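You operate a simulated robot arm through the tools that you are given. There is no shell and no other tool. Be economical: measure what you need, move in short steps, check, and stop when the job is done.

Carry out the task below with a simulated robot arm. There is one attempt and no reset: what you move stays moved.

TASK
Stand the white humidifier in the empty holder, fill it to its line and set the heat to low.
Fine: water from the jug, jug back, no spills.

It is judged by the outcome, as a careful person would: the job done as asked, and still so three seconds after it is handed in. It fails if anything else is knocked over, pushed out of place, dropped, spilled or broken.

THE ROBOT
A 7-joint arm with a two-finger parallel gripper, fixed in place. Base frame: the origin is at the foot of the arm, x ahead of it, y to its left, z up. Lengths are in mm, angles in degrees, forces in N, time in s.
With the tool pointing down near the work surface it reaches from about 200 to 680 mm from the base axis. Its first joint turns from -66.0 to 66.0 degrees. Payload 2.4 kg.
The TCP is the grasp point between the finger pads, 30 mm short of the fingertips. In the tool frame z runs along the fingers and y along their closing line. The gripper opens to 94 mm. The fingers are 28 mm wide and 10 mm thick; the gripper's body (50 by 96 mm) begins 55 mm behind the TCP.
Orientation is that of the tool frame in the base frame, as a unit quaternion [x, y, z, w]. With the fingers straight down and closing along the base's y, the tool's x points along the base's -x, its y along +y and its z along -z.

THE INTERFACE
- The arm moves only by the tool move_arm. Its argument "commands" is a list of rows, each an object (a shift or turn left out is 0, a gripper value left out holds the last) with "angular": the turn, a rotation vector about the base's x, y, z in degrees, a list of three; "slide": the shift along the base's x, y, z in mm, a list of three; "hand": the finger opening in mm, from 0 to 94. In form: [{"angular": [ax, ay, az], "slide": [dx, dy, dz], "hand": hand}, ...]. A call has 1 to 10 rows; each row shifts and turns the commanded pose from where the row before left it. Each row takes 0.2 s and may step no farther than 50 mm and 8.6 degrees from the row before; otherwise, or with a gripper value out of range, the whole call is refused. A pose out of reach is approached as far as the arm can. The call stops where the force on the tool passes 40 N (or 10 N more than at its start, if that is more) or the arm is blocked; 0.2 s more then pass. The fingers move at their own pace (about 153 mm/s each) and stop on an object; they squeeze with about 30 N. The grip force told is the motor's: it shows also when the fingers shut on nothing. Time passes only in rows, and 0.2 s behind the last, so rows that do not move let the fingers close. It gives the time, the measured TCP pose, the force on the tool (base axes), the opening and the grip force at its end, in the units of the frame above (readings bear some noise), and new pictures: "views" is both (left out), scene, wrist or none.
- Cameras (640 x 400 px; columns grow to the right, rows downward): "scene" is fixed at [52.9, 486.9, 1454]; the picture's right is [-0.58, -0.82, 0.00], its down [-0.38, 0.27, -0.89] and it looks along [0.72, -0.51, -0.46] (base axes); focal length 335 px, centre (320, 200). "wrist" rides on the gripper at [76, 14, -102] in the tool frame; the picture's right is [-0.18, 0.98, 0.00], its down [-0.75, -0.14, -0.64] and it looks along [-0.63, -0.12, 0.77] (tool axes); focal length 243 px, centre (320, 200). There is no depth. A picture from a camera that has moved, and an enlarged one, comes with that camera's place and axes in the base frame and with its lens.
- enlarge(camera, box): a new picture of the part [left, top, right, bottom] of that camera's present view, enlarged. It takes no simulated time.
- sign_off(): hands the job in; it is judged then, once.

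Work in short steps. Places have to be worked out from the pictures, the camera data and where the tool is seen: move nearer, look again, correct. Check each grasp and each placing, and mend what went wrong. You have 120 turns and 170 pictures in all, those below and enlarged ones among them. Open the gripper and draw the arm clear of the work before you hand the job in, unless the task says otherwise; then end with one line.

The tools are called after "Request:" as name(argument=value, ...) on one line, values as JSON. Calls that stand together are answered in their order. move_arm: Moves the arm, as the interface text tells. Its arguments: {"type":"object","properties":{"commands":{"type":"array"},"views":{"type":"string","enum":["both","scene","wrist","none"]}},"required":["commands"]} The other tools are called the same way: enlarge (camera, box) takes an enlarged picture of a part of a camera's view; sign_off () hands the job in.

At the start:

```text
clock: 0.0
eef_pos: [423.6, -15.6, 1263.2]
orientation: [-0.001, 1.0, 0.0, 0.0]
ft_force: [0.1, -0.1, -0.1]
width: 94.1
grasp_force: 0.1
```

scene: 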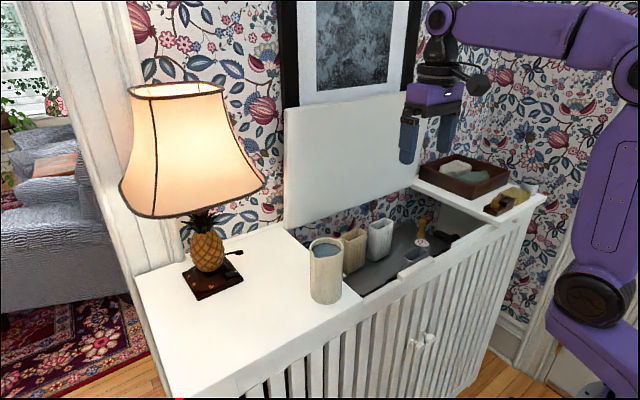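
wrist: 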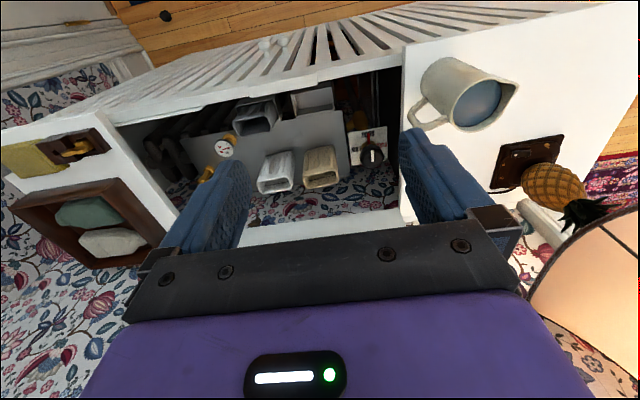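

The pictures show a radiator cabinet with its lid open, a jug on the left surface, and containers inside. I'll enlarge both views to identify them.

Request:
enlarge(camera="scene", box=[280, 180, 560, 355])

Request:
enlarge(camera="wrist", box=[120, 50, 440, 250])

```text
2.29 times, centred on (420, 268) of scene
camera zoom: at [52.9, 486.9, 1454.0], right [-0.58, -0.82, 0.0], down [-0.38, 0.27, -0.89], along [0.72, -0.51, -0.46], focal length 765 px, centre (91, 46)
```

zoom: 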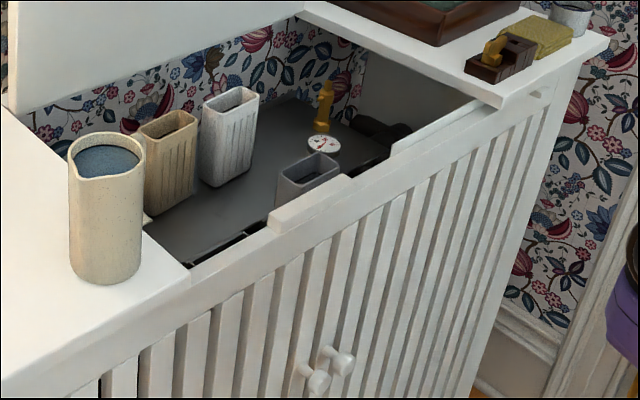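

```text
2.00 times, centred on (280, 150) of wrist
camera zoom: at [346.6, -0.5, 1365.2], right [0.18, 0.98, 0.0], down [0.75, -0.14, 0.64], along [0.63, -0.12, -0.77], focal length 485 px, centre (400, 300)
```

zoom: 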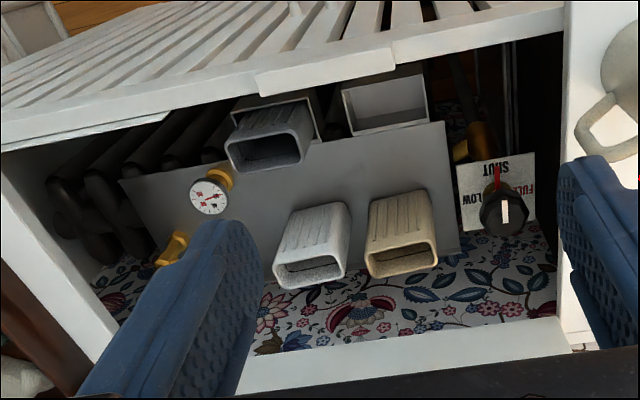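

The white humidifier stands at about (645, -160), with its top near z 930. The empty holder is near the front wall, around (500, -46), and the jug is at about (465, 180). I'll bring the camera closer to check.

Request:
move_arm(commands=[{"slide": [-17, 0, -36]}, {"slide": [-17, 0, -36]}, {"slide": [-17, 0, -36]}, {"slide": [-17, 0, -36]}, {"slide": [-17, 0, -36]}], views="wrist")

```text
clock: 1.2
eef_pos: [337.1, -14.6, 1084.8]
orientation: [-0.001, 1.0, 0.0, 0.0]
ft_force: [0.6, 0.2, -0.2]
width: 94.1
grasp_force: 0.1
camera wrist: at [259.7, -0.1, 1185.9], right [0.18, 0.98, 0.0], down [0.75, -0.14, 0.64], along [0.63, -0.12, -0.77], focal length 243 px, centre (320, 200)
```

wrist: 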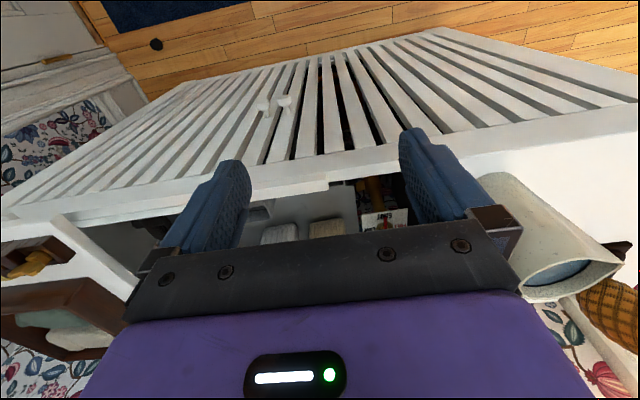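

The hand blocks the lower half of the view, so I'll move the camera farther over the opening.

Request:
move_arm(commands=[{"slide": [40, 0, 0]}, {"slide": [40, 0, 0]}, {"slide": [40, 0, 0]}], views="wrist")

Request:
enlarge(camera="wrist", box=[120, 0, 440, 200])

```text
clock: 2.0
eef_pos: [456.5, -12.4, 1086.5]
orientation: [0.0, 1.0, 0.001, 0.0]
ft_force: [-0.2, 0.5, 0.2]
width: 94.0
grasp_force: 0.1
camera wrist: at [380.1, 1.9, 1187.0], right [0.18, 0.98, 0.0], down [0.75, -0.14, 0.64], along [0.63, -0.12, -0.77], focal length 243 px, centre (320, 200)
```

wrist: 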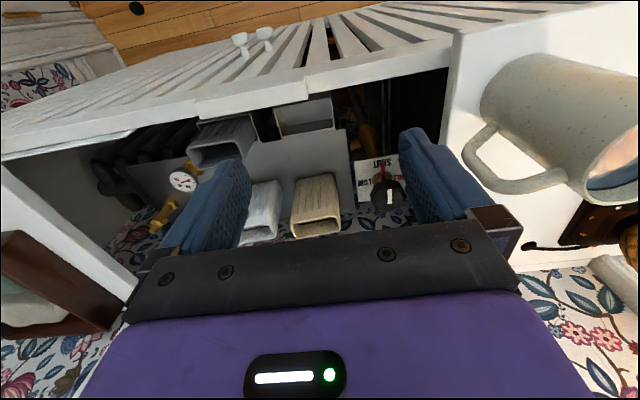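

```text
2.00 times, centred on (280, 100) of wrist
camera zoom: at [380.1, 1.9, 1187.0], right [0.18, 0.98, 0.0], down [0.75, -0.14, 0.64], along [0.63, -0.12, -0.77], focal length 485 px, centre (400, 400)
```

zoom: 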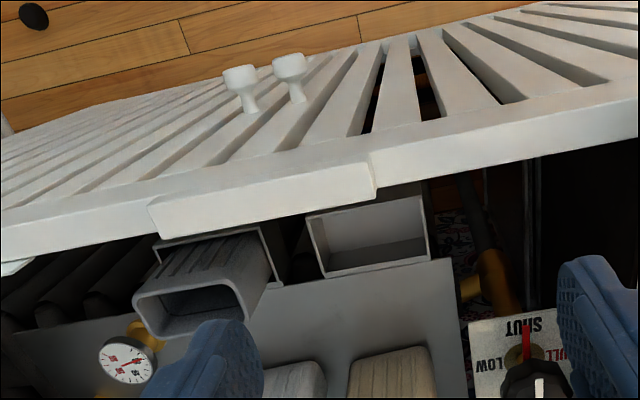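

The holder is a rectangular sleeve spanning about x 499–552 and y -97 to -4, with its rim near z 800. The white humidifier is about 80 (y) by 38 (x). I'll move near it to refine.

Request:
move_arm(commands=[{"slide": [30, -30, 0]}, {"slide": [30, -30, 0]}, {"slide": [30, -30, 0]}, {"slide": [30, -30, 0]}, {"slide": [14, -25, 0]}])

Request:
enlarge(camera="wrist", box=[200, 0, 520, 200])

```text
clock: 3.2
eef_pos: [589.4, -159.6, 1081.6]
orientation: [0.001, 1.0, 0.0, 0.0]
ft_force: [0.6, -0.3, 0.3]
width: 93.9
grasp_force: 0.0
camera wrist: at [513.9, -145.1, 1184.5], right [0.18, 0.98, 0.0], down [0.75, -0.14, 0.64], along [0.63, -0.12, -0.77], focal length 243 px, centre (320, 200)
```

scene: 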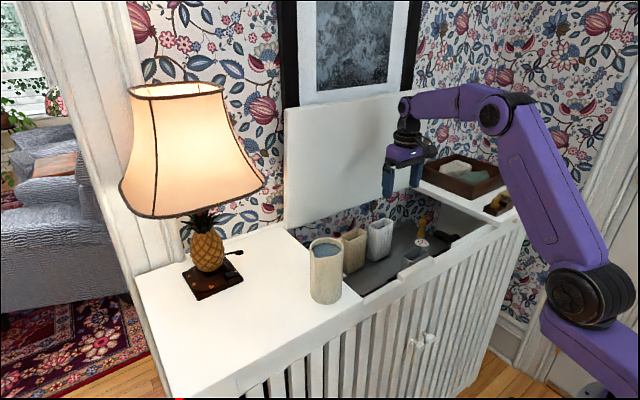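
wrist: 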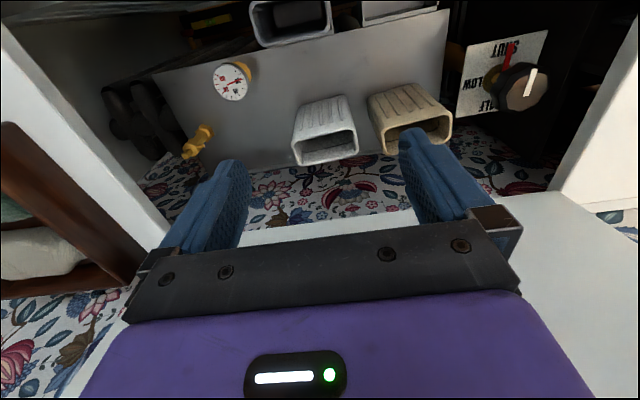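

```text
2.00 times, centred on (360, 100) of wrist
camera zoom: at [513.9, -145.1, 1184.5], right [0.18, 0.98, 0.0], down [0.75, -0.14, 0.64], along [0.63, -0.12, -0.77], focal length 485 px, centre (240, 400)
```

zoom: 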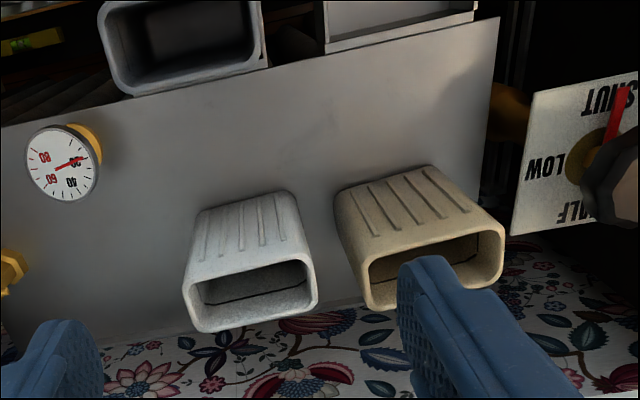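

The white humidifier's top is at about (644, -163, 932) and about 68 wide. The gap to the beige one is about 24 mm, so I'll narrow the opening to 82 and move above it.

Request:
move_arm(commands=[{"slide": [20, -1, -20], "hand": 82}, {"slide": [20, -1, -30], "hand": 82}, {"slide": [15, -1, -40], "hand": 82}])

Request:
enlarge(camera="wrist", box=[160, 20, 480, 220])

Request:
enlarge(camera="scene", box=[320, 110, 480, 290])

```text
clock: 4.0
eef_pos: [649.3, -164.8, 992.8]
orientation: [0.001, 1.0, 0.0, 0.0]
ft_force: [0.3, -0.3, 0.4]
width: 82.1
grasp_force: 0.0
camera wrist: at [571.7, -149.5, 1093.1], right [0.19, 0.98, 0.0], down [0.75, -0.14, 0.64], along [0.63, -0.12, -0.77], focal length 243 px, centre (320, 200)
```

scene: 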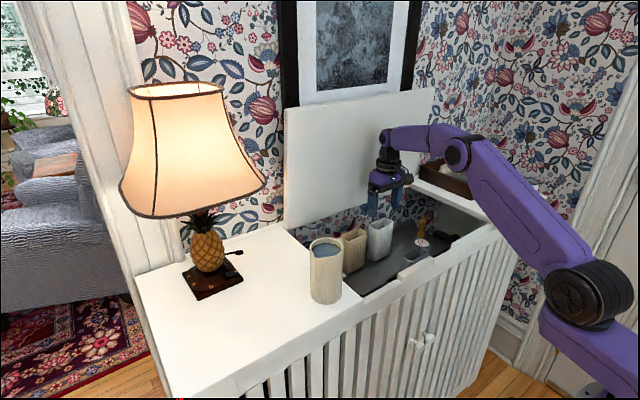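
wrist: 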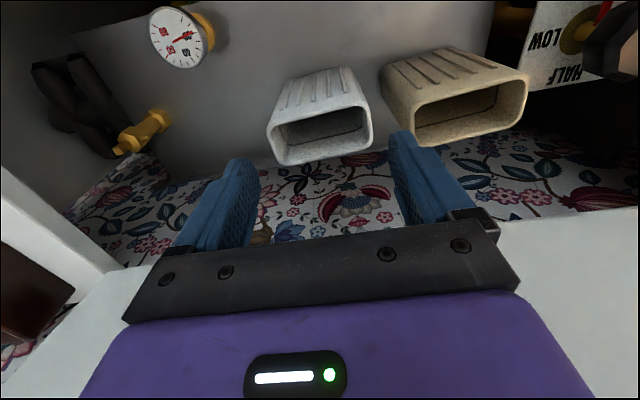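

```text
2.00 times, centred on (320, 120) of wrist
camera zoom: at [571.7, -149.5, 1093.1], right [0.19, 0.98, 0.0], down [0.75, -0.14, 0.64], along [0.63, -0.12, -0.77], focal length 485 px, centre (320, 360)
```

zoom: 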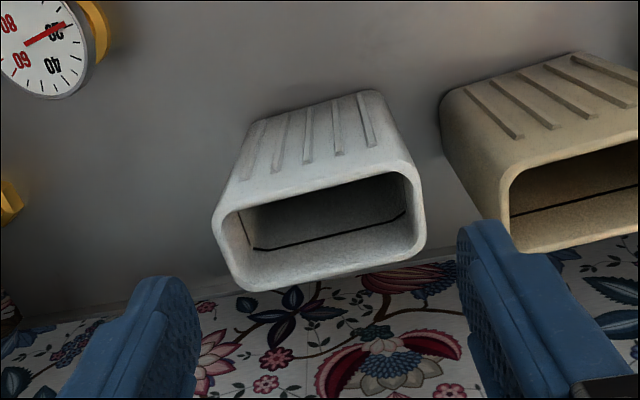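

```text
2.22 times, centred on (400, 200) of scene
camera zoom: at [52.9, 486.9, 1454.0], right [-0.58, -0.82, 0.0], down [-0.38, 0.27, -0.89], along [0.72, -0.51, -0.46], focal length 744 px, centre (142, 200)
```

zoom: 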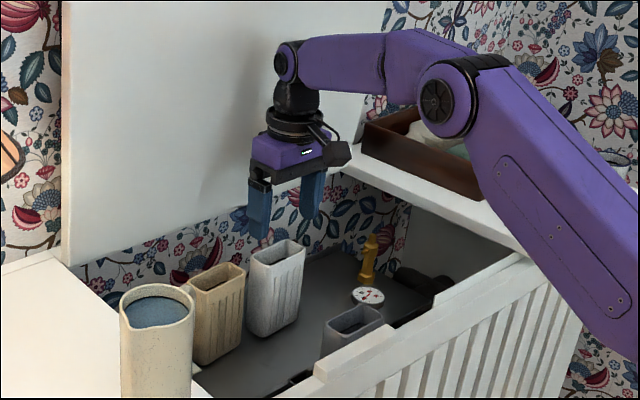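

The gripper lines up with the humidifier, and the fill line is visible inside its back wall. I'll correct x by -5 mm and descend.

Request:
move_arm(commands=[{"slide": [-5, 0, -20]}, {"slide": [0, 0, -20]}, {"slide": [0, 0, -20]}, {"slide": [0, 0, -18]}, {"slide": [0, 0, -18]}])

Request:
enlarge(camera="scene", box=[320, 130, 480, 290])

```text
clock: 5.2
eef_pos: [642.3, -164.0, 896.9]
orientation: [0.001, 1.0, 0.001, 0.001]
ft_force: [-0.1, -1.0, 3.0]
width: 84.6
grasp_force: 25.8
camera wrist: at [565.3, -149.2, 997.6], right [0.19, 0.98, 0.0], down [0.75, -0.14, 0.64], along [0.63, -0.12, -0.77], focal length 243 px, centre (320, 200)
```

scene: 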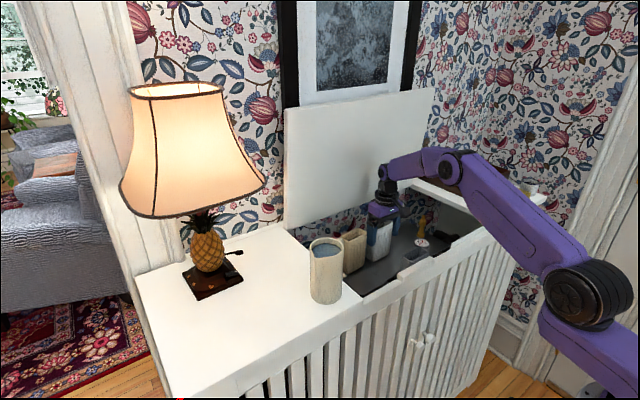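
wrist: 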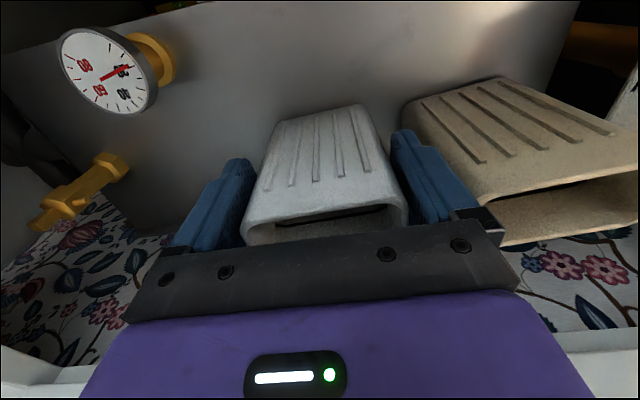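

```text
2.50 times, centred on (400, 210) of scene
camera zoom: at [52.8, 486.9, 1454.0], right [-0.58, -0.82, 0.0], down [-0.38, 0.27, -0.89], along [0.72, -0.51, -0.46], focal length 836 px, centre (120, 175)
```

zoom: 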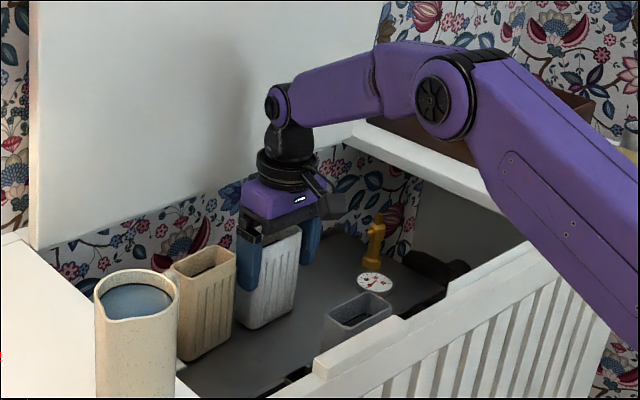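

The opening reads 84.6 mm with 26 N, so the fingers are already gripping the roughly 84 mm body. I'll command a firm close and lift a little to test.

Request:
move_arm(commands=[{"hand": 60}, {"hand": 60}, {"slide": [0, 0, 15]}, {"slide": [0, 0, 15]}])

```text
clock: 6.2
eef_pos: [645.1, -161.4, 927.5]
orientation: [0.0, 1.0, 0.0, 0.0]
ft_force: [-0.3, 0.7, -2.7]
width: 84.3
grasp_force: 30.3
camera wrist: at [566.0, -147.8, 1028.2], right [0.18, 0.98, 0.0], down [0.75, -0.14, 0.64], along [0.63, -0.12, -0.77], focal length 243 px, centre (320, 200)
```

scene: 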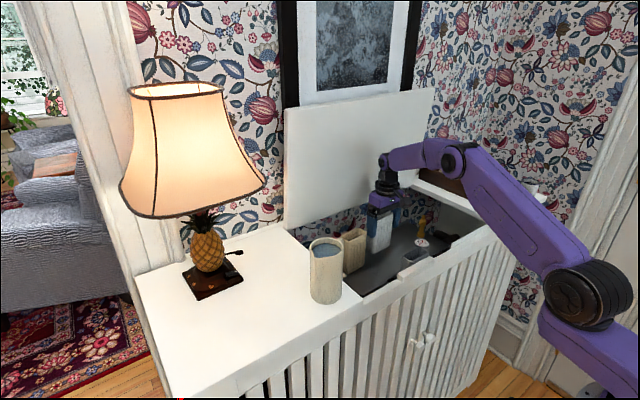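
wrist: 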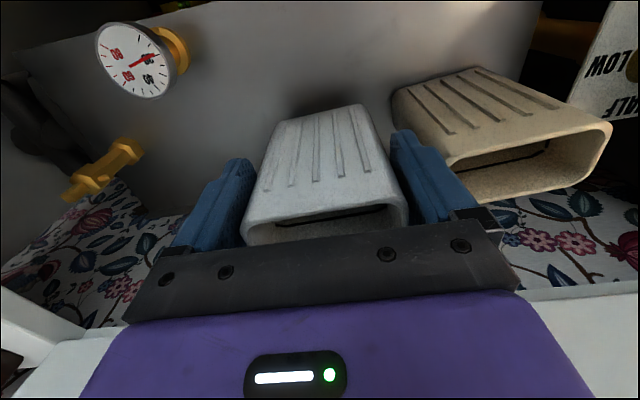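

The humidifier is held, with about 3 N of weight. The holder triangulates to centre (525, -50), rim z≈797. I'll lift clear of the neighbours and look at how it sits in the hand.

Request:
move_arm(commands=[{"slide": [0, 0, 30]}, {"slide": [0, 0, 35]}, {"slide": [0, 0, 40]}, {"slide": [-20, 10, 10]}])

Request:
enlarge(camera="wrist", box=[200, 60, 440, 260])

Request:
enlarge(camera="scene", box=[320, 130, 480, 290])

```text
clock: 7.2
eef_pos: [620.9, -154.2, 1042.9]
orientation: [0.0, 1.0, -0.001, -0.002]
ft_force: [0.6, 0.1, -2.7]
width: 83.8
grasp_force: 29.8
camera wrist: at [544.6, -139.7, 1145.0], right [0.18, 0.98, 0.0], down [0.75, -0.14, 0.64], along [0.63, -0.12, -0.77], focal length 243 px, centre (320, 200)
```

scene: 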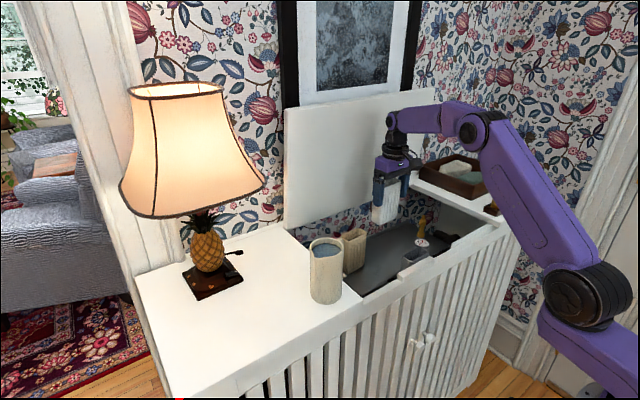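
wrist: 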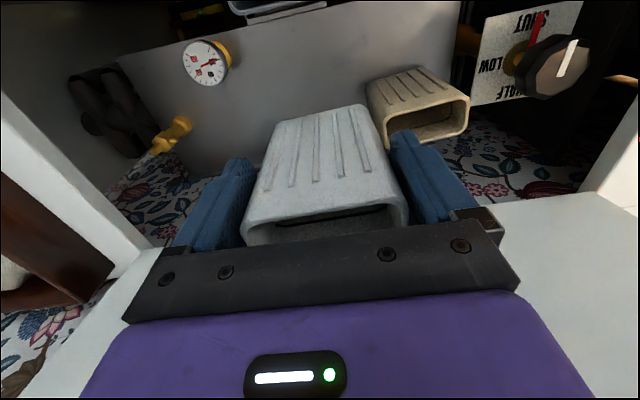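

```text
2.00 times, centred on (320, 160) of wrist
camera zoom: at [544.6, -139.7, 1145.0], right [0.18, 0.98, 0.0], down [0.75, -0.14, 0.64], along [0.63, -0.12, -0.77], focal length 485 px, centre (320, 280)
```

zoom: 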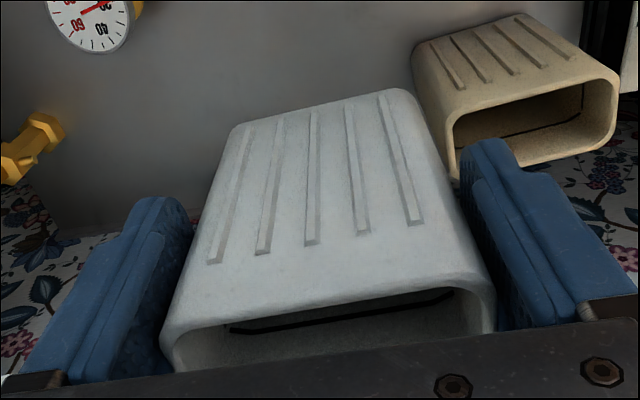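

```text
2.50 times, centred on (400, 210) of scene
camera zoom: at [53.0, 486.9, 1454.0], right [-0.58, -0.82, 0.0], down [-0.38, 0.27, -0.89], along [0.72, -0.51, -0.46], focal length 836 px, centre (120, 175)
```

zoom: 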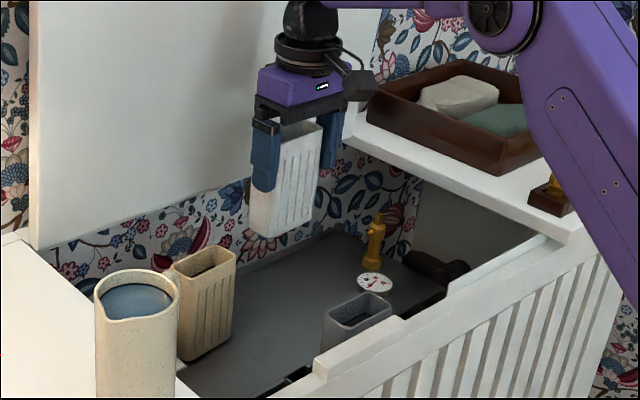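

The humidifier's bottom is about 90 mm below the TCP and its centre about 11 mm beyond it in x. I'll move over the holder so its base is centred on (525, -50), and then lower partway.

Request:
move_arm(commands=[{"slide": [-27, 25, 0]}, {"slide": [-27, 25, 0]}, {"slide": [-27, 25, 0]}, {"slide": [-26, 27, 0]}, {"slide": [0, 0, -30]}, {"slide": [0, 0, -30]}, {"slide": [0, 0, -30]}])

Request:
enlarge(camera="wrist", box=[160, 40, 480, 240])

Request:
enlarge(camera="scene", box=[320, 130, 480, 290])

```text
clock: 8.8
eef_pos: [514.7, -52.8, 951.4]
orientation: [0.0, 1.0, 0.0, 0.0]
ft_force: [0.5, 0.3, -2.9]
width: 84.1
grasp_force: 30.2
camera wrist: at [437.5, -37.6, 1052.7], right [0.18, 0.98, 0.0], down [0.75, -0.14, 0.64], along [0.63, -0.12, -0.77], focal length 243 px, centre (320, 200)
```

scene: 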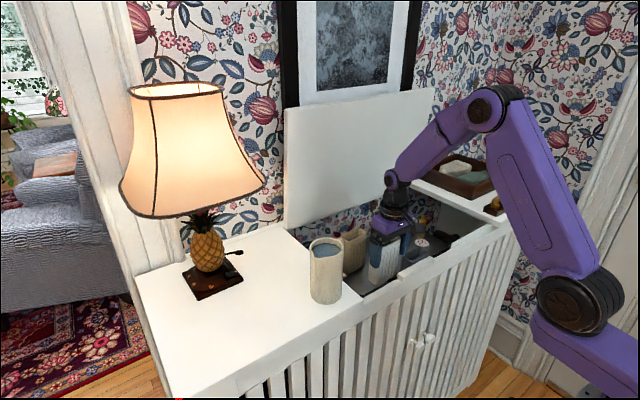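
wrist: 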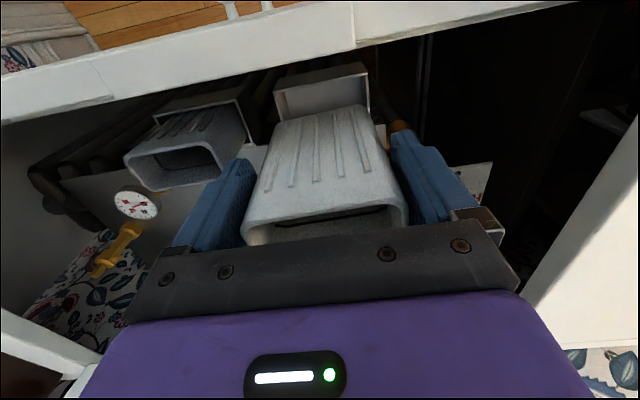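

```text
2.00 times, centred on (320, 140) of wrist
camera zoom: at [437.5, -37.6, 1052.7], right [0.18, 0.98, 0.0], down [0.75, -0.14, 0.64], along [0.63, -0.12, -0.77], focal length 485 px, centre (320, 320)
```

zoom: 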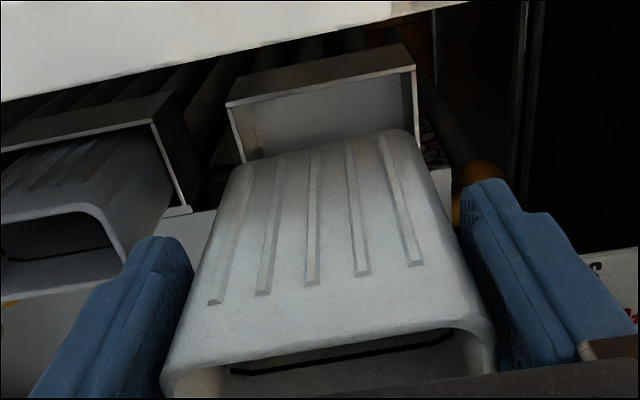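

```text
2.50 times, centred on (400, 210) of scene
camera zoom: at [53.0, 486.9, 1454.0], right [-0.58, -0.82, 0.0], down [-0.38, 0.27, -0.89], along [0.72, -0.51, -0.46], focal length 836 px, centre (120, 175)
```

zoom: 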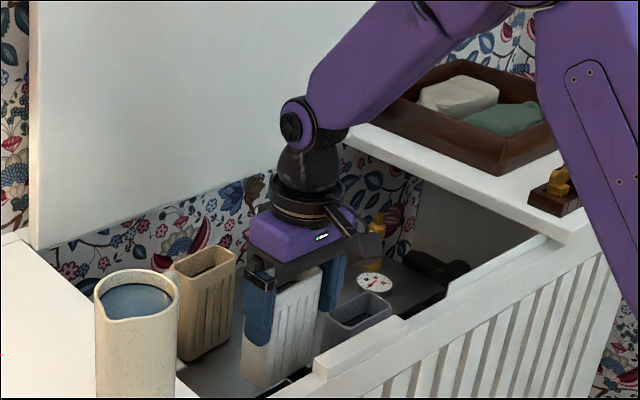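

The holder edges are confirmed at x 501–552 and y -96 to -4, and the base lines up inside them. I'll lower to just above the rim and check.

Request:
move_arm(commands=[{"slide": [1, 1, -20]}, {"slide": [0, 0, -20]}, {"slide": [0, 0, -15]}], views="wrist")

Request:
enlarge(camera="wrist", box=[160, 20, 480, 220])

```text
clock: 9.6
eef_pos: [516.4, -51.0, 896.0]
orientation: [0.0, 1.0, 0.0, 0.0]
ft_force: [1.0, -0.8, -2.3]
width: 84.1
grasp_force: 30.4
camera wrist: at [439.2, -36.7, 998.5], right [0.18, 0.98, 0.0], down [0.75, -0.14, 0.64], along [0.63, -0.12, -0.77], focal length 243 px, centre (320, 200)
```

wrist: 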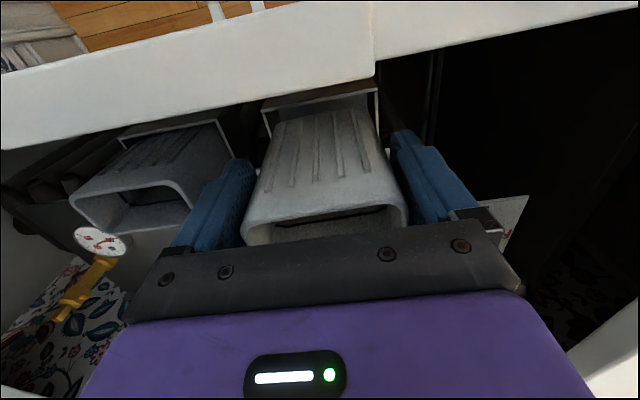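

```text
2.00 times, centred on (320, 120) of wrist
camera zoom: at [439.2, -36.7, 998.5], right [0.18, 0.98, 0.0], down [0.75, -0.14, 0.64], along [0.63, -0.12, -0.77], focal length 485 px, centre (320, 360)
```

zoom: 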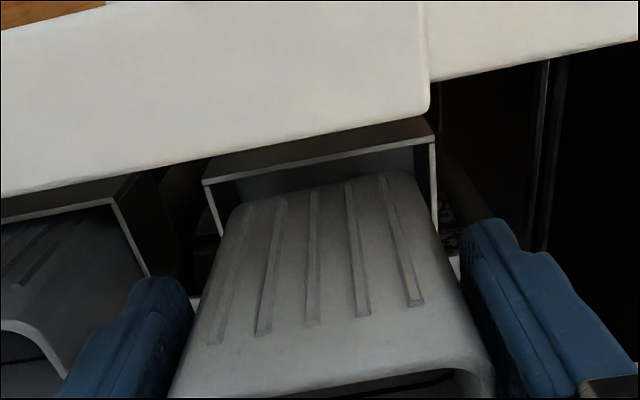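

The base is centred in the holder opening. I'll descend in small steps until it makes contact.

Request:
move_arm(commands=[{"slide": [0, 0, -8]}, {"slide": [0, 0, -8]}, {"slide": [0, 0, -6]}])

Request:
enlarge(camera="wrist", box=[160, 20, 480, 220])

```text
clock: 10.4
eef_pos: [515.6, -50.9, 875.5]
orientation: [0.0, 1.0, 0.0, 0.0]
ft_force: [-2.3, -2.4, 18.0]
width: 84.4
grasp_force: 29.7
camera wrist: at [438.7, -35.9, 977.4], right [0.19, 0.98, 0.0], down [0.75, -0.14, 0.64], along [0.63, -0.12, -0.77], focal length 243 px, centre (320, 200)
```

scene: 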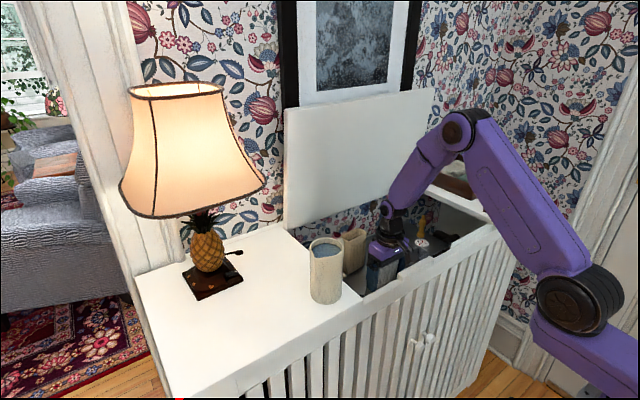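
wrist: 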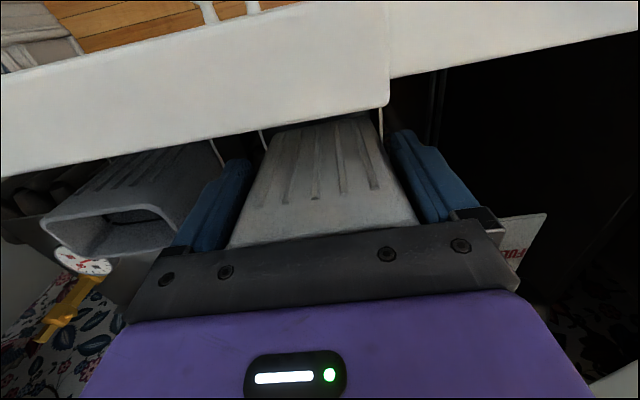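

```text
2.00 times, centred on (320, 120) of wrist
camera zoom: at [438.7, -35.9, 977.4], right [0.19, 0.98, 0.0], down [0.75, -0.14, 0.64], along [0.63, -0.12, -0.77], focal length 485 px, centre (320, 360)
```

zoom: 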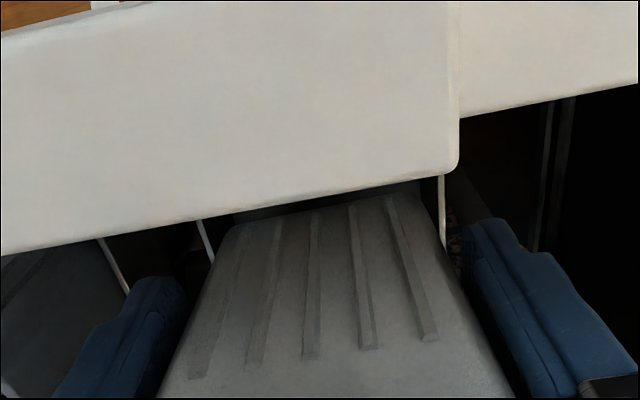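

Contact at 18 N, with the bottom at roughly the expected floor height. Before releasing, I'll compare its height with the grey one in the scene view.

Request:
enlarge(camera="scene", box=[350, 200, 450, 280])

```text
5.00 times, centred on (400, 240) of scene
camera zoom: at [52.5, 486.9, 1454.0], right [-0.58, -0.82, 0.0], down [-0.38, 0.27, -0.89], along [0.72, -0.51, -0.46], focal length 1673 px, centre (-80, 0)
```

zoom: 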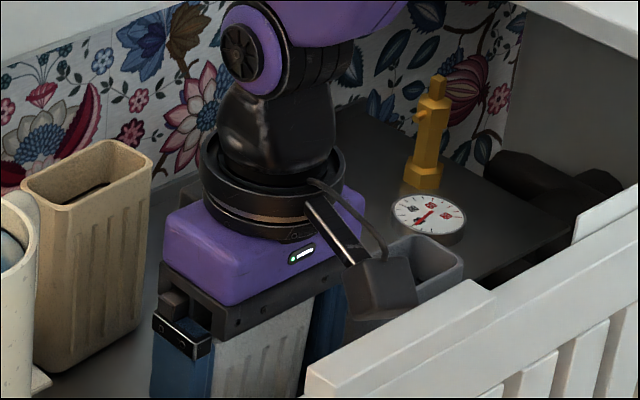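

The hand is clear of the rail. I'll open the fingers and raise straight up, then inspect.

Request:
move_arm(commands=[{"hand": 94}, {"hand": 94}, {"slide": [0, 0, 15], "hand": 94}, {"slide": [0, 0, 40]}, {"slide": [-10, 0, 50]}, {"slide": [-10, 0, 40]}])

Request:
enlarge(camera="wrist", box=[160, 20, 480, 220])

Request:
enlarge(camera="scene", box=[340, 200, 460, 290])

```text
refused: row 5 steps farther than a row can; nothing moved
```

```text
2.00 times, centred on (320, 120) of wrist
camera zoom: at [438.7, -35.9, 977.4], right [0.19, 0.98, 0.0], down [0.75, -0.14, 0.64], along [0.63, -0.12, -0.77], focal length 485 px, centre (320, 360)
```

zoom: 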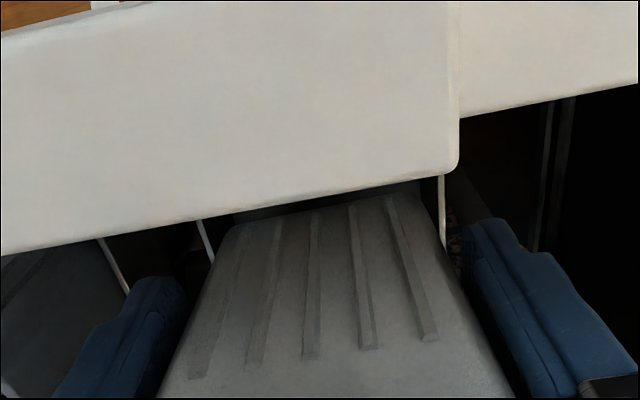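

```text
4.44 times, centred on (400, 245) of scene
camera zoom: at [52.5, 486.9, 1454.0], right [-0.58, -0.82, 0.0], down [-0.38, 0.27, -0.89], along [0.72, -0.51, -0.46], focal length 1487 px, centre (-36, 0)
```

zoom: 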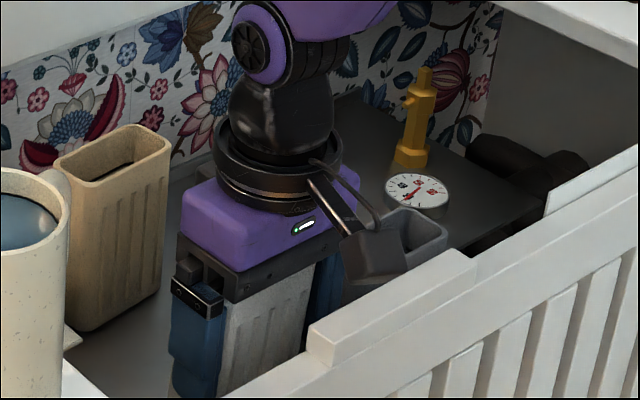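

One step was too long and the call was refused. I'll repeat it with shorter steps.

Request:
move_arm(commands=[{"hand": 94}, {"hand": 94}, {"slide": [0, 0, 15], "hand": 94}, {"slide": [0, 0, 40]}, {"slide": [0, 0, 45]}, {"slide": [-10, 0, 40]}])

Request:
enlarge(camera="wrist", box=[160, 20, 480, 220])

Request:
enlarge(camera="scene", box=[340, 200, 460, 290])

```text
clock: 11.8
eef_pos: [506.0, -51.6, 1018.6]
orientation: [-0.001, 1.0, 0.0, -0.001]
ft_force: [-0.5, 0.2, 0.6]
width: 94.1
grasp_force: 0.0
camera wrist: at [430.1, -37.0, 1118.8], right [0.18, 0.98, 0.0], down [0.75, -0.14, 0.64], along [0.63, -0.12, -0.77], focal length 243 px, centre (320, 200)
```

scene: 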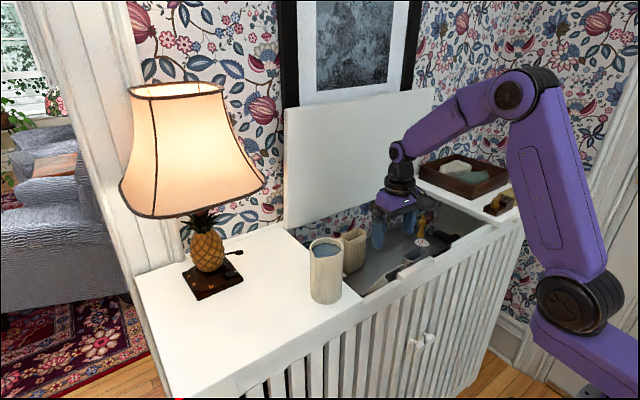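
wrist: 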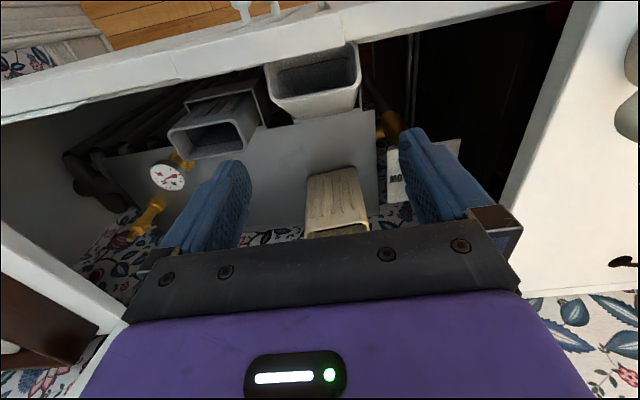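

```text
2.00 times, centred on (320, 120) of wrist
camera zoom: at [430.1, -37.0, 1118.8], right [0.18, 0.98, 0.0], down [0.75, -0.14, 0.64], along [0.63, -0.12, -0.77], focal length 485 px, centre (320, 360)
```

zoom: 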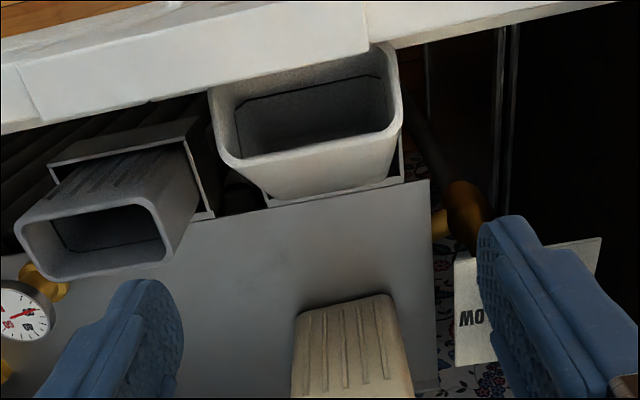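

```text
4.44 times, centred on (400, 245) of scene
camera zoom: at [52.9, 486.9, 1454.0], right [-0.58, -0.82, 0.0], down [-0.38, 0.27, -0.89], along [0.72, -0.51, -0.46], focal length 1487 px, centre (-36, 0)
```

zoom: 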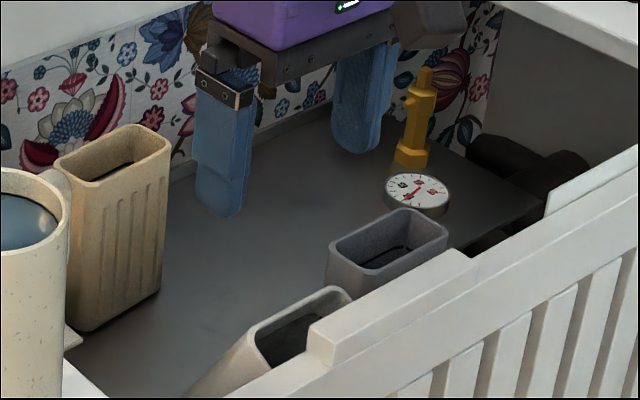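

The humidifier now leans toward the front rail, so its base did not seat squarely. I'll enlarge more to understand how it sits.

Request:
enlarge(camera="wrist", box=[240, 30, 400, 130])

Request:
enlarge(camera="scene", box=[370, 240, 450, 290])

```text
4.00 times, centred on (320, 80) of wrist
camera zoom: at [430.1, -37.0, 1118.8], right [0.18, 0.98, 0.0], down [0.75, -0.14, 0.64], along [0.63, -0.12, -0.77], focal length 970 px, centre (320, 680)
```

zoom: 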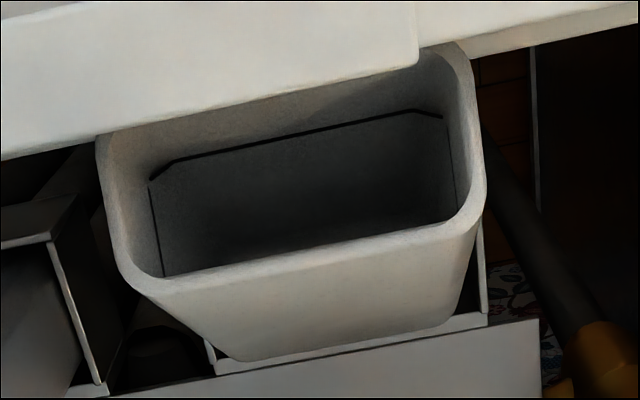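

```text
8.00 times, centred on (410, 265) of scene
camera zoom: at [52.9, 486.9, 1454.0], right [-0.58, -0.82, 0.0], down [-0.38, 0.27, -0.89], along [0.72, -0.51, -0.46], focal length 2677 px, centre (-400, -320)
```

zoom: 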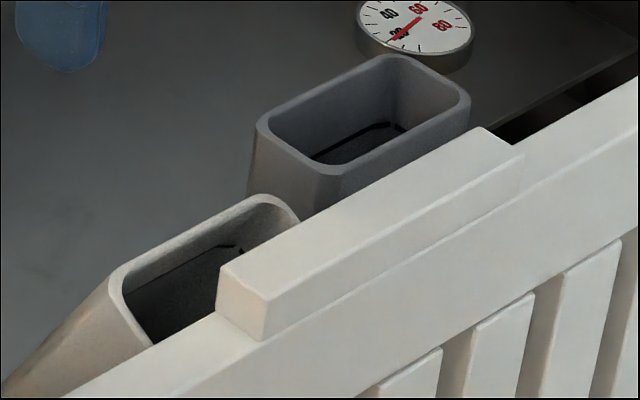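

The base is inside the holder, but the body leans about 30° onto the front rim. The far edge must have caught on the far wall, so the humidifier sat too far in +x. I'll regrasp it by its sides with the fingers vertical, lowering partway first.

Request:
move_arm(commands=[{"slide": [-2, -1, -40], "hand": 94}, {"slide": [-2, -1, -40]}, {"slide": [0, 0, -30]}])

Request:
enlarge(camera="wrist", box=[160, 40, 480, 240])

Request:
enlarge(camera="scene", box=[340, 190, 480, 290])

```text
clock: 12.6
eef_pos: [503.7, -50.9, 906.7]
orientation: [0.0, 1.0, 0.001, 0.0]
ft_force: [-0.3, 0.4, -0.8]
width: 93.7
grasp_force: 0.2
camera wrist: at [426.2, -36.0, 1007.8], right [0.18, 0.98, 0.0], down [0.75, -0.14, 0.64], along [0.63, -0.12, -0.77], focal length 243 px, centre (320, 200)
```

scene: 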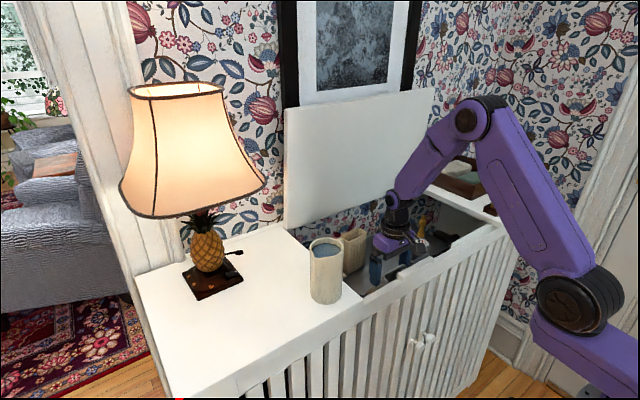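
wrist: 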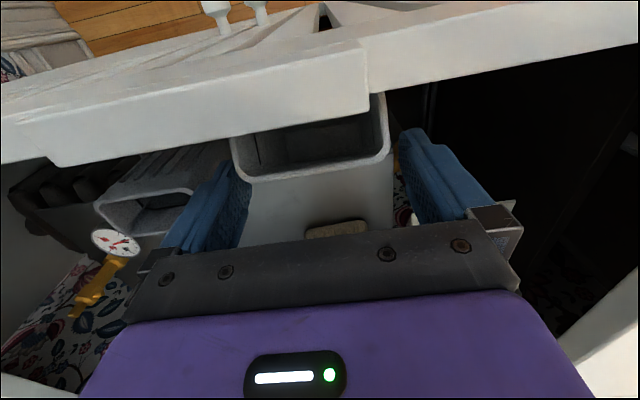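

```text
2.00 times, centred on (320, 140) of wrist
camera zoom: at [426.2, -36.0, 1007.8], right [0.18, 0.98, 0.0], down [0.75, -0.14, 0.64], along [0.63, -0.12, -0.77], focal length 485 px, centre (320, 320)
```

zoom: 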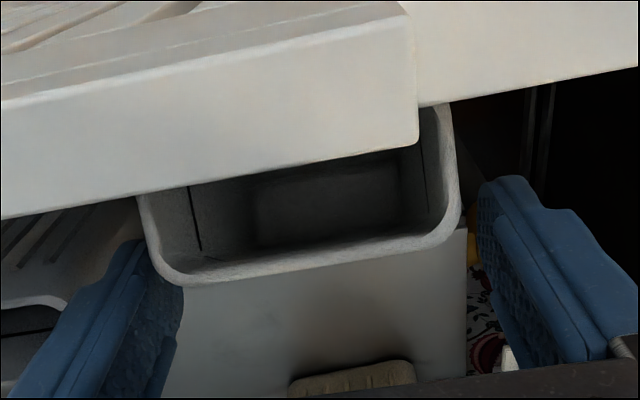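

```text
4.00 times, centred on (410, 240) of scene
camera zoom: at [52.9, 486.9, 1454.0], right [-0.58, -0.82, 0.0], down [-0.38, 0.27, -0.89], along [0.72, -0.51, -0.46], focal length 1338 px, centre (-40, 40)
```

zoom: 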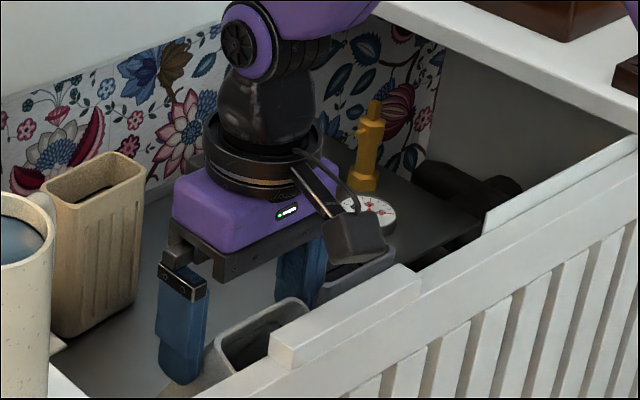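

Triangulation puts the far rim edge at about (490, -50, 907), so the lean is about 30°. I'll move to x≈495, z≈877 and close on its sides.

Request:
move_arm(commands=[{"slide": [-8, 0, -10]}, {"slide": [0, 0, -10]}, {"slide": [0, 0, -10]}, {"hand": 70}, {"hand": 70}, {"hand": 70}])

Request:
enlarge(camera="wrist", box=[160, 40, 480, 240])

```text
clock: 14.0
eef_pos: [494.8, -51.8, 877.1]
orientation: [0.001, 1.0, 0.0, 0.001]
ft_force: [-6.7, 0.9, 13.3]
width: 84.1
grasp_force: 30.2
camera wrist: at [417.5, -37.3, 978.1], right [0.19, 0.98, 0.0], down [0.75, -0.14, 0.64], along [0.63, -0.12, -0.77], focal length 243 px, centre (320, 200)
```

scene: 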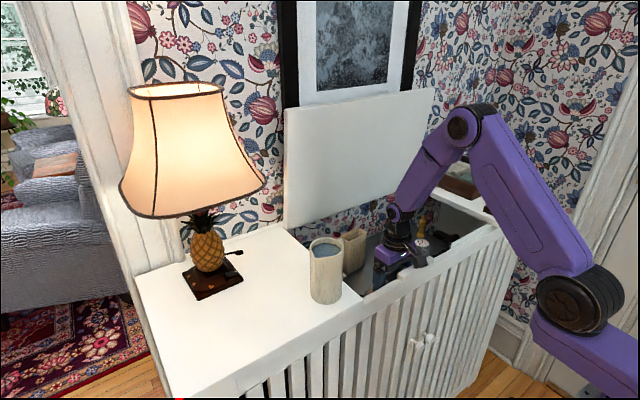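
wrist: 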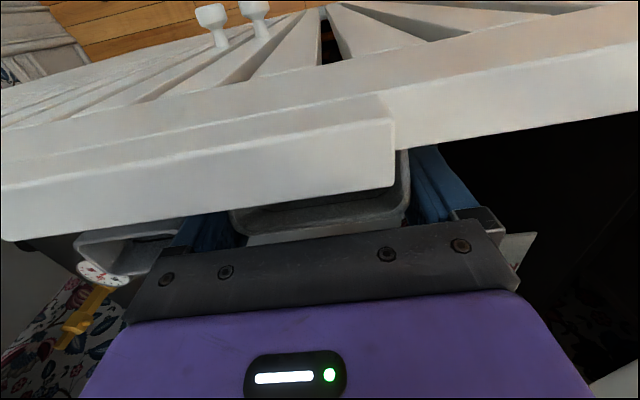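

```text
2.00 times, centred on (320, 140) of wrist
camera zoom: at [417.5, -37.3, 978.1], right [0.19, 0.98, 0.0], down [0.75, -0.14, 0.64], along [0.63, -0.12, -0.77], focal length 485 px, centre (320, 320)
```

zoom: 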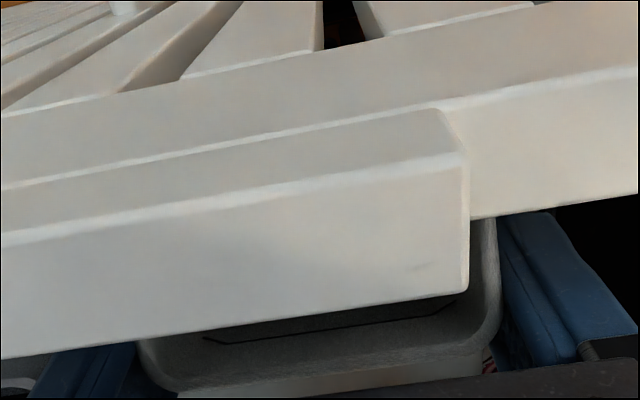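

The rim is gripped at 84 mm. Now I'll rotate it upright about its base (top toward +x) while lifting slightly, in stages.

Request:
move_arm(commands=[{"slide": [6, 0, 5], "angular": [0, 3.5, 0]}, {"slide": [6, 0, 5], "angular": [0, 3.5, 0]}, {"slide": [6, 0, 4], "angular": [0, 4, 0]}, {"slide": [6, 0, 4], "angular": [0, 4, 0]}])

Request:
enlarge(camera="scene", box=[340, 190, 480, 290])

```text
clock: 15.0
eef_pos: [518.5, -52.6, 894.1]
orientation: [-0.001, 0.991, 0.001, -0.132]
ft_force: [-0.3, -1.3, -3.1]
width: 83.9
grasp_force: 29.9
camera wrist: at [470.9, -37.3, 1011.5], right [0.18, 0.98, -0.05], down [0.89, -0.14, 0.42], along [0.41, -0.12, -0.9], focal length 243 px, centre (320, 200)
```

scene: 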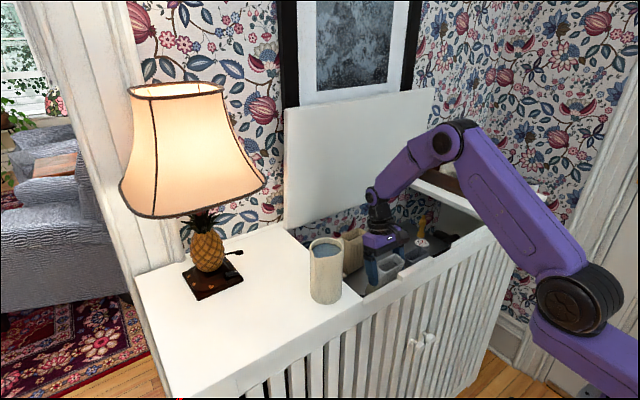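
wrist: 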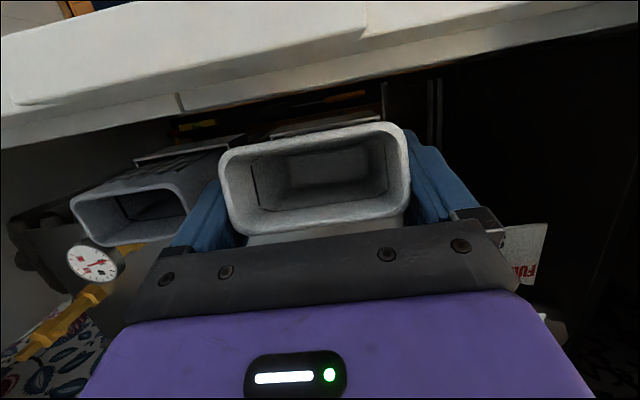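

```text
4.00 times, centred on (410, 240) of scene
camera zoom: at [53.0, 486.9, 1454.0], right [-0.58, -0.82, 0.0], down [-0.38, 0.27, -0.89], along [0.72, -0.51, -0.46], focal length 1338 px, centre (-40, 40)
```

zoom: 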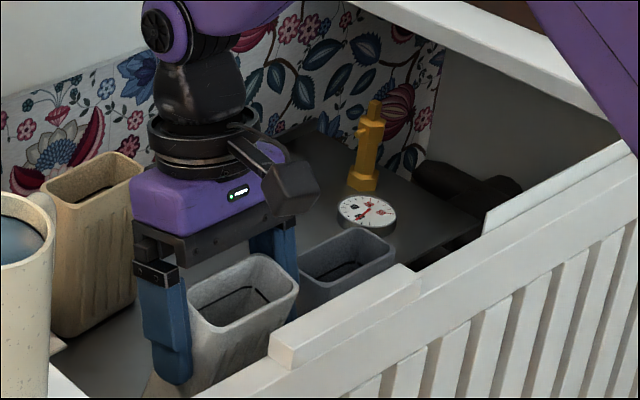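

It's held and turning upright. I'll lift clear of the holder and rotate another ~13°.

Request:
move_arm(commands=[{"slide": [5, 0, 10], "angular": [0, 3, 0]}, {"slide": [5, 0, 10], "angular": [0, 3.5, 0]}, {"slide": [5, 0, 10], "angular": [0, 3.5, 0]}, {"slide": [5, 0, 10], "angular": [0, 3.5, 0]}])

Request:
enlarge(camera="scene", box=[340, 190, 480, 290])

Request:
enlarge(camera="wrist", box=[160, 40, 480, 240])

```text
clock: 16.0
eef_pos: [538.4, -51.9, 932.0]
orientation: [0.0, 0.969, -0.001, -0.247]
ft_force: [0.3, 0.5, -2.4]
width: 84.2
grasp_force: 30.2
camera wrist: at [520.0, -37.1, 1058.2], right [0.16, 0.98, -0.09], down [0.97, -0.14, 0.2], along [0.19, -0.12, -0.98], focal length 243 px, centre (320, 200)
```

scene: 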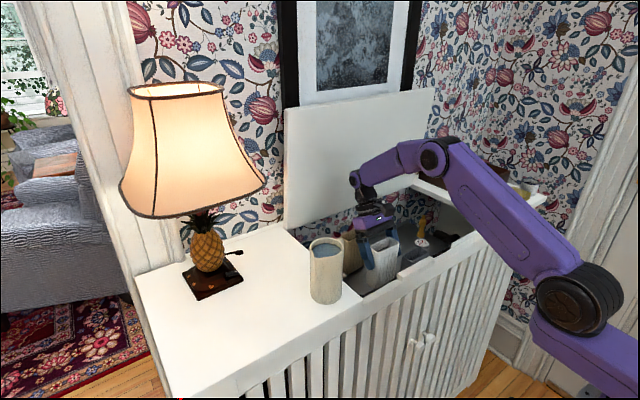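
wrist: 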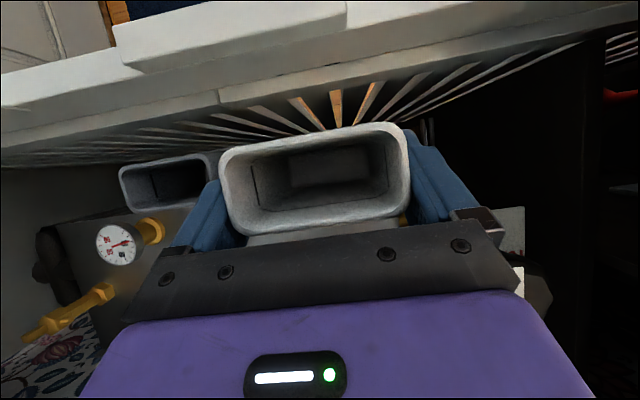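

```text
4.00 times, centred on (410, 240) of scene
camera zoom: at [53.0, 486.9, 1454.0], right [-0.58, -0.82, 0.0], down [-0.38, 0.27, -0.89], along [0.72, -0.51, -0.46], focal length 1338 px, centre (-40, 40)
```

zoom: 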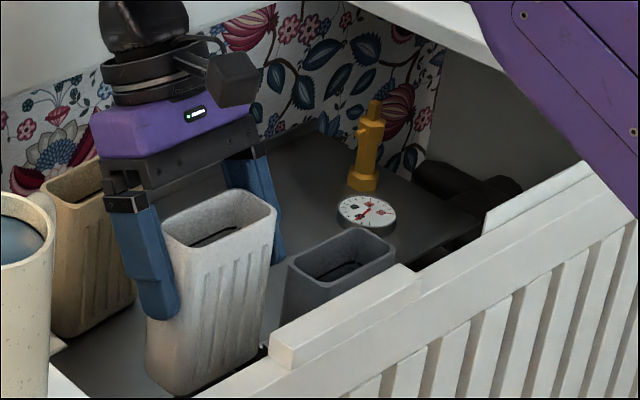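

```text
2.00 times, centred on (320, 140) of wrist
camera zoom: at [520.0, -37.1, 1058.2], right [0.16, 0.98, -0.09], down [0.97, -0.14, 0.2], along [0.19, -0.12, -0.98], focal length 485 px, centre (320, 320)
```

zoom: 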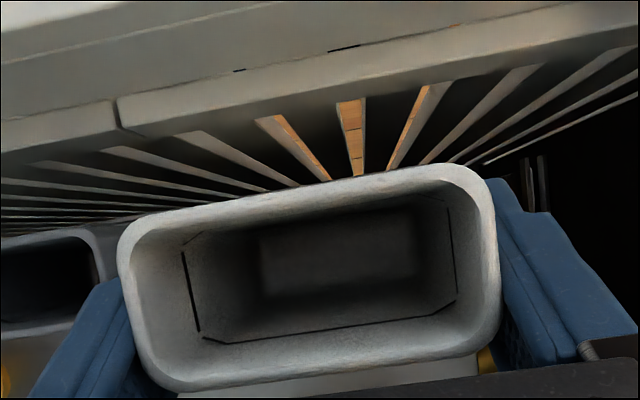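

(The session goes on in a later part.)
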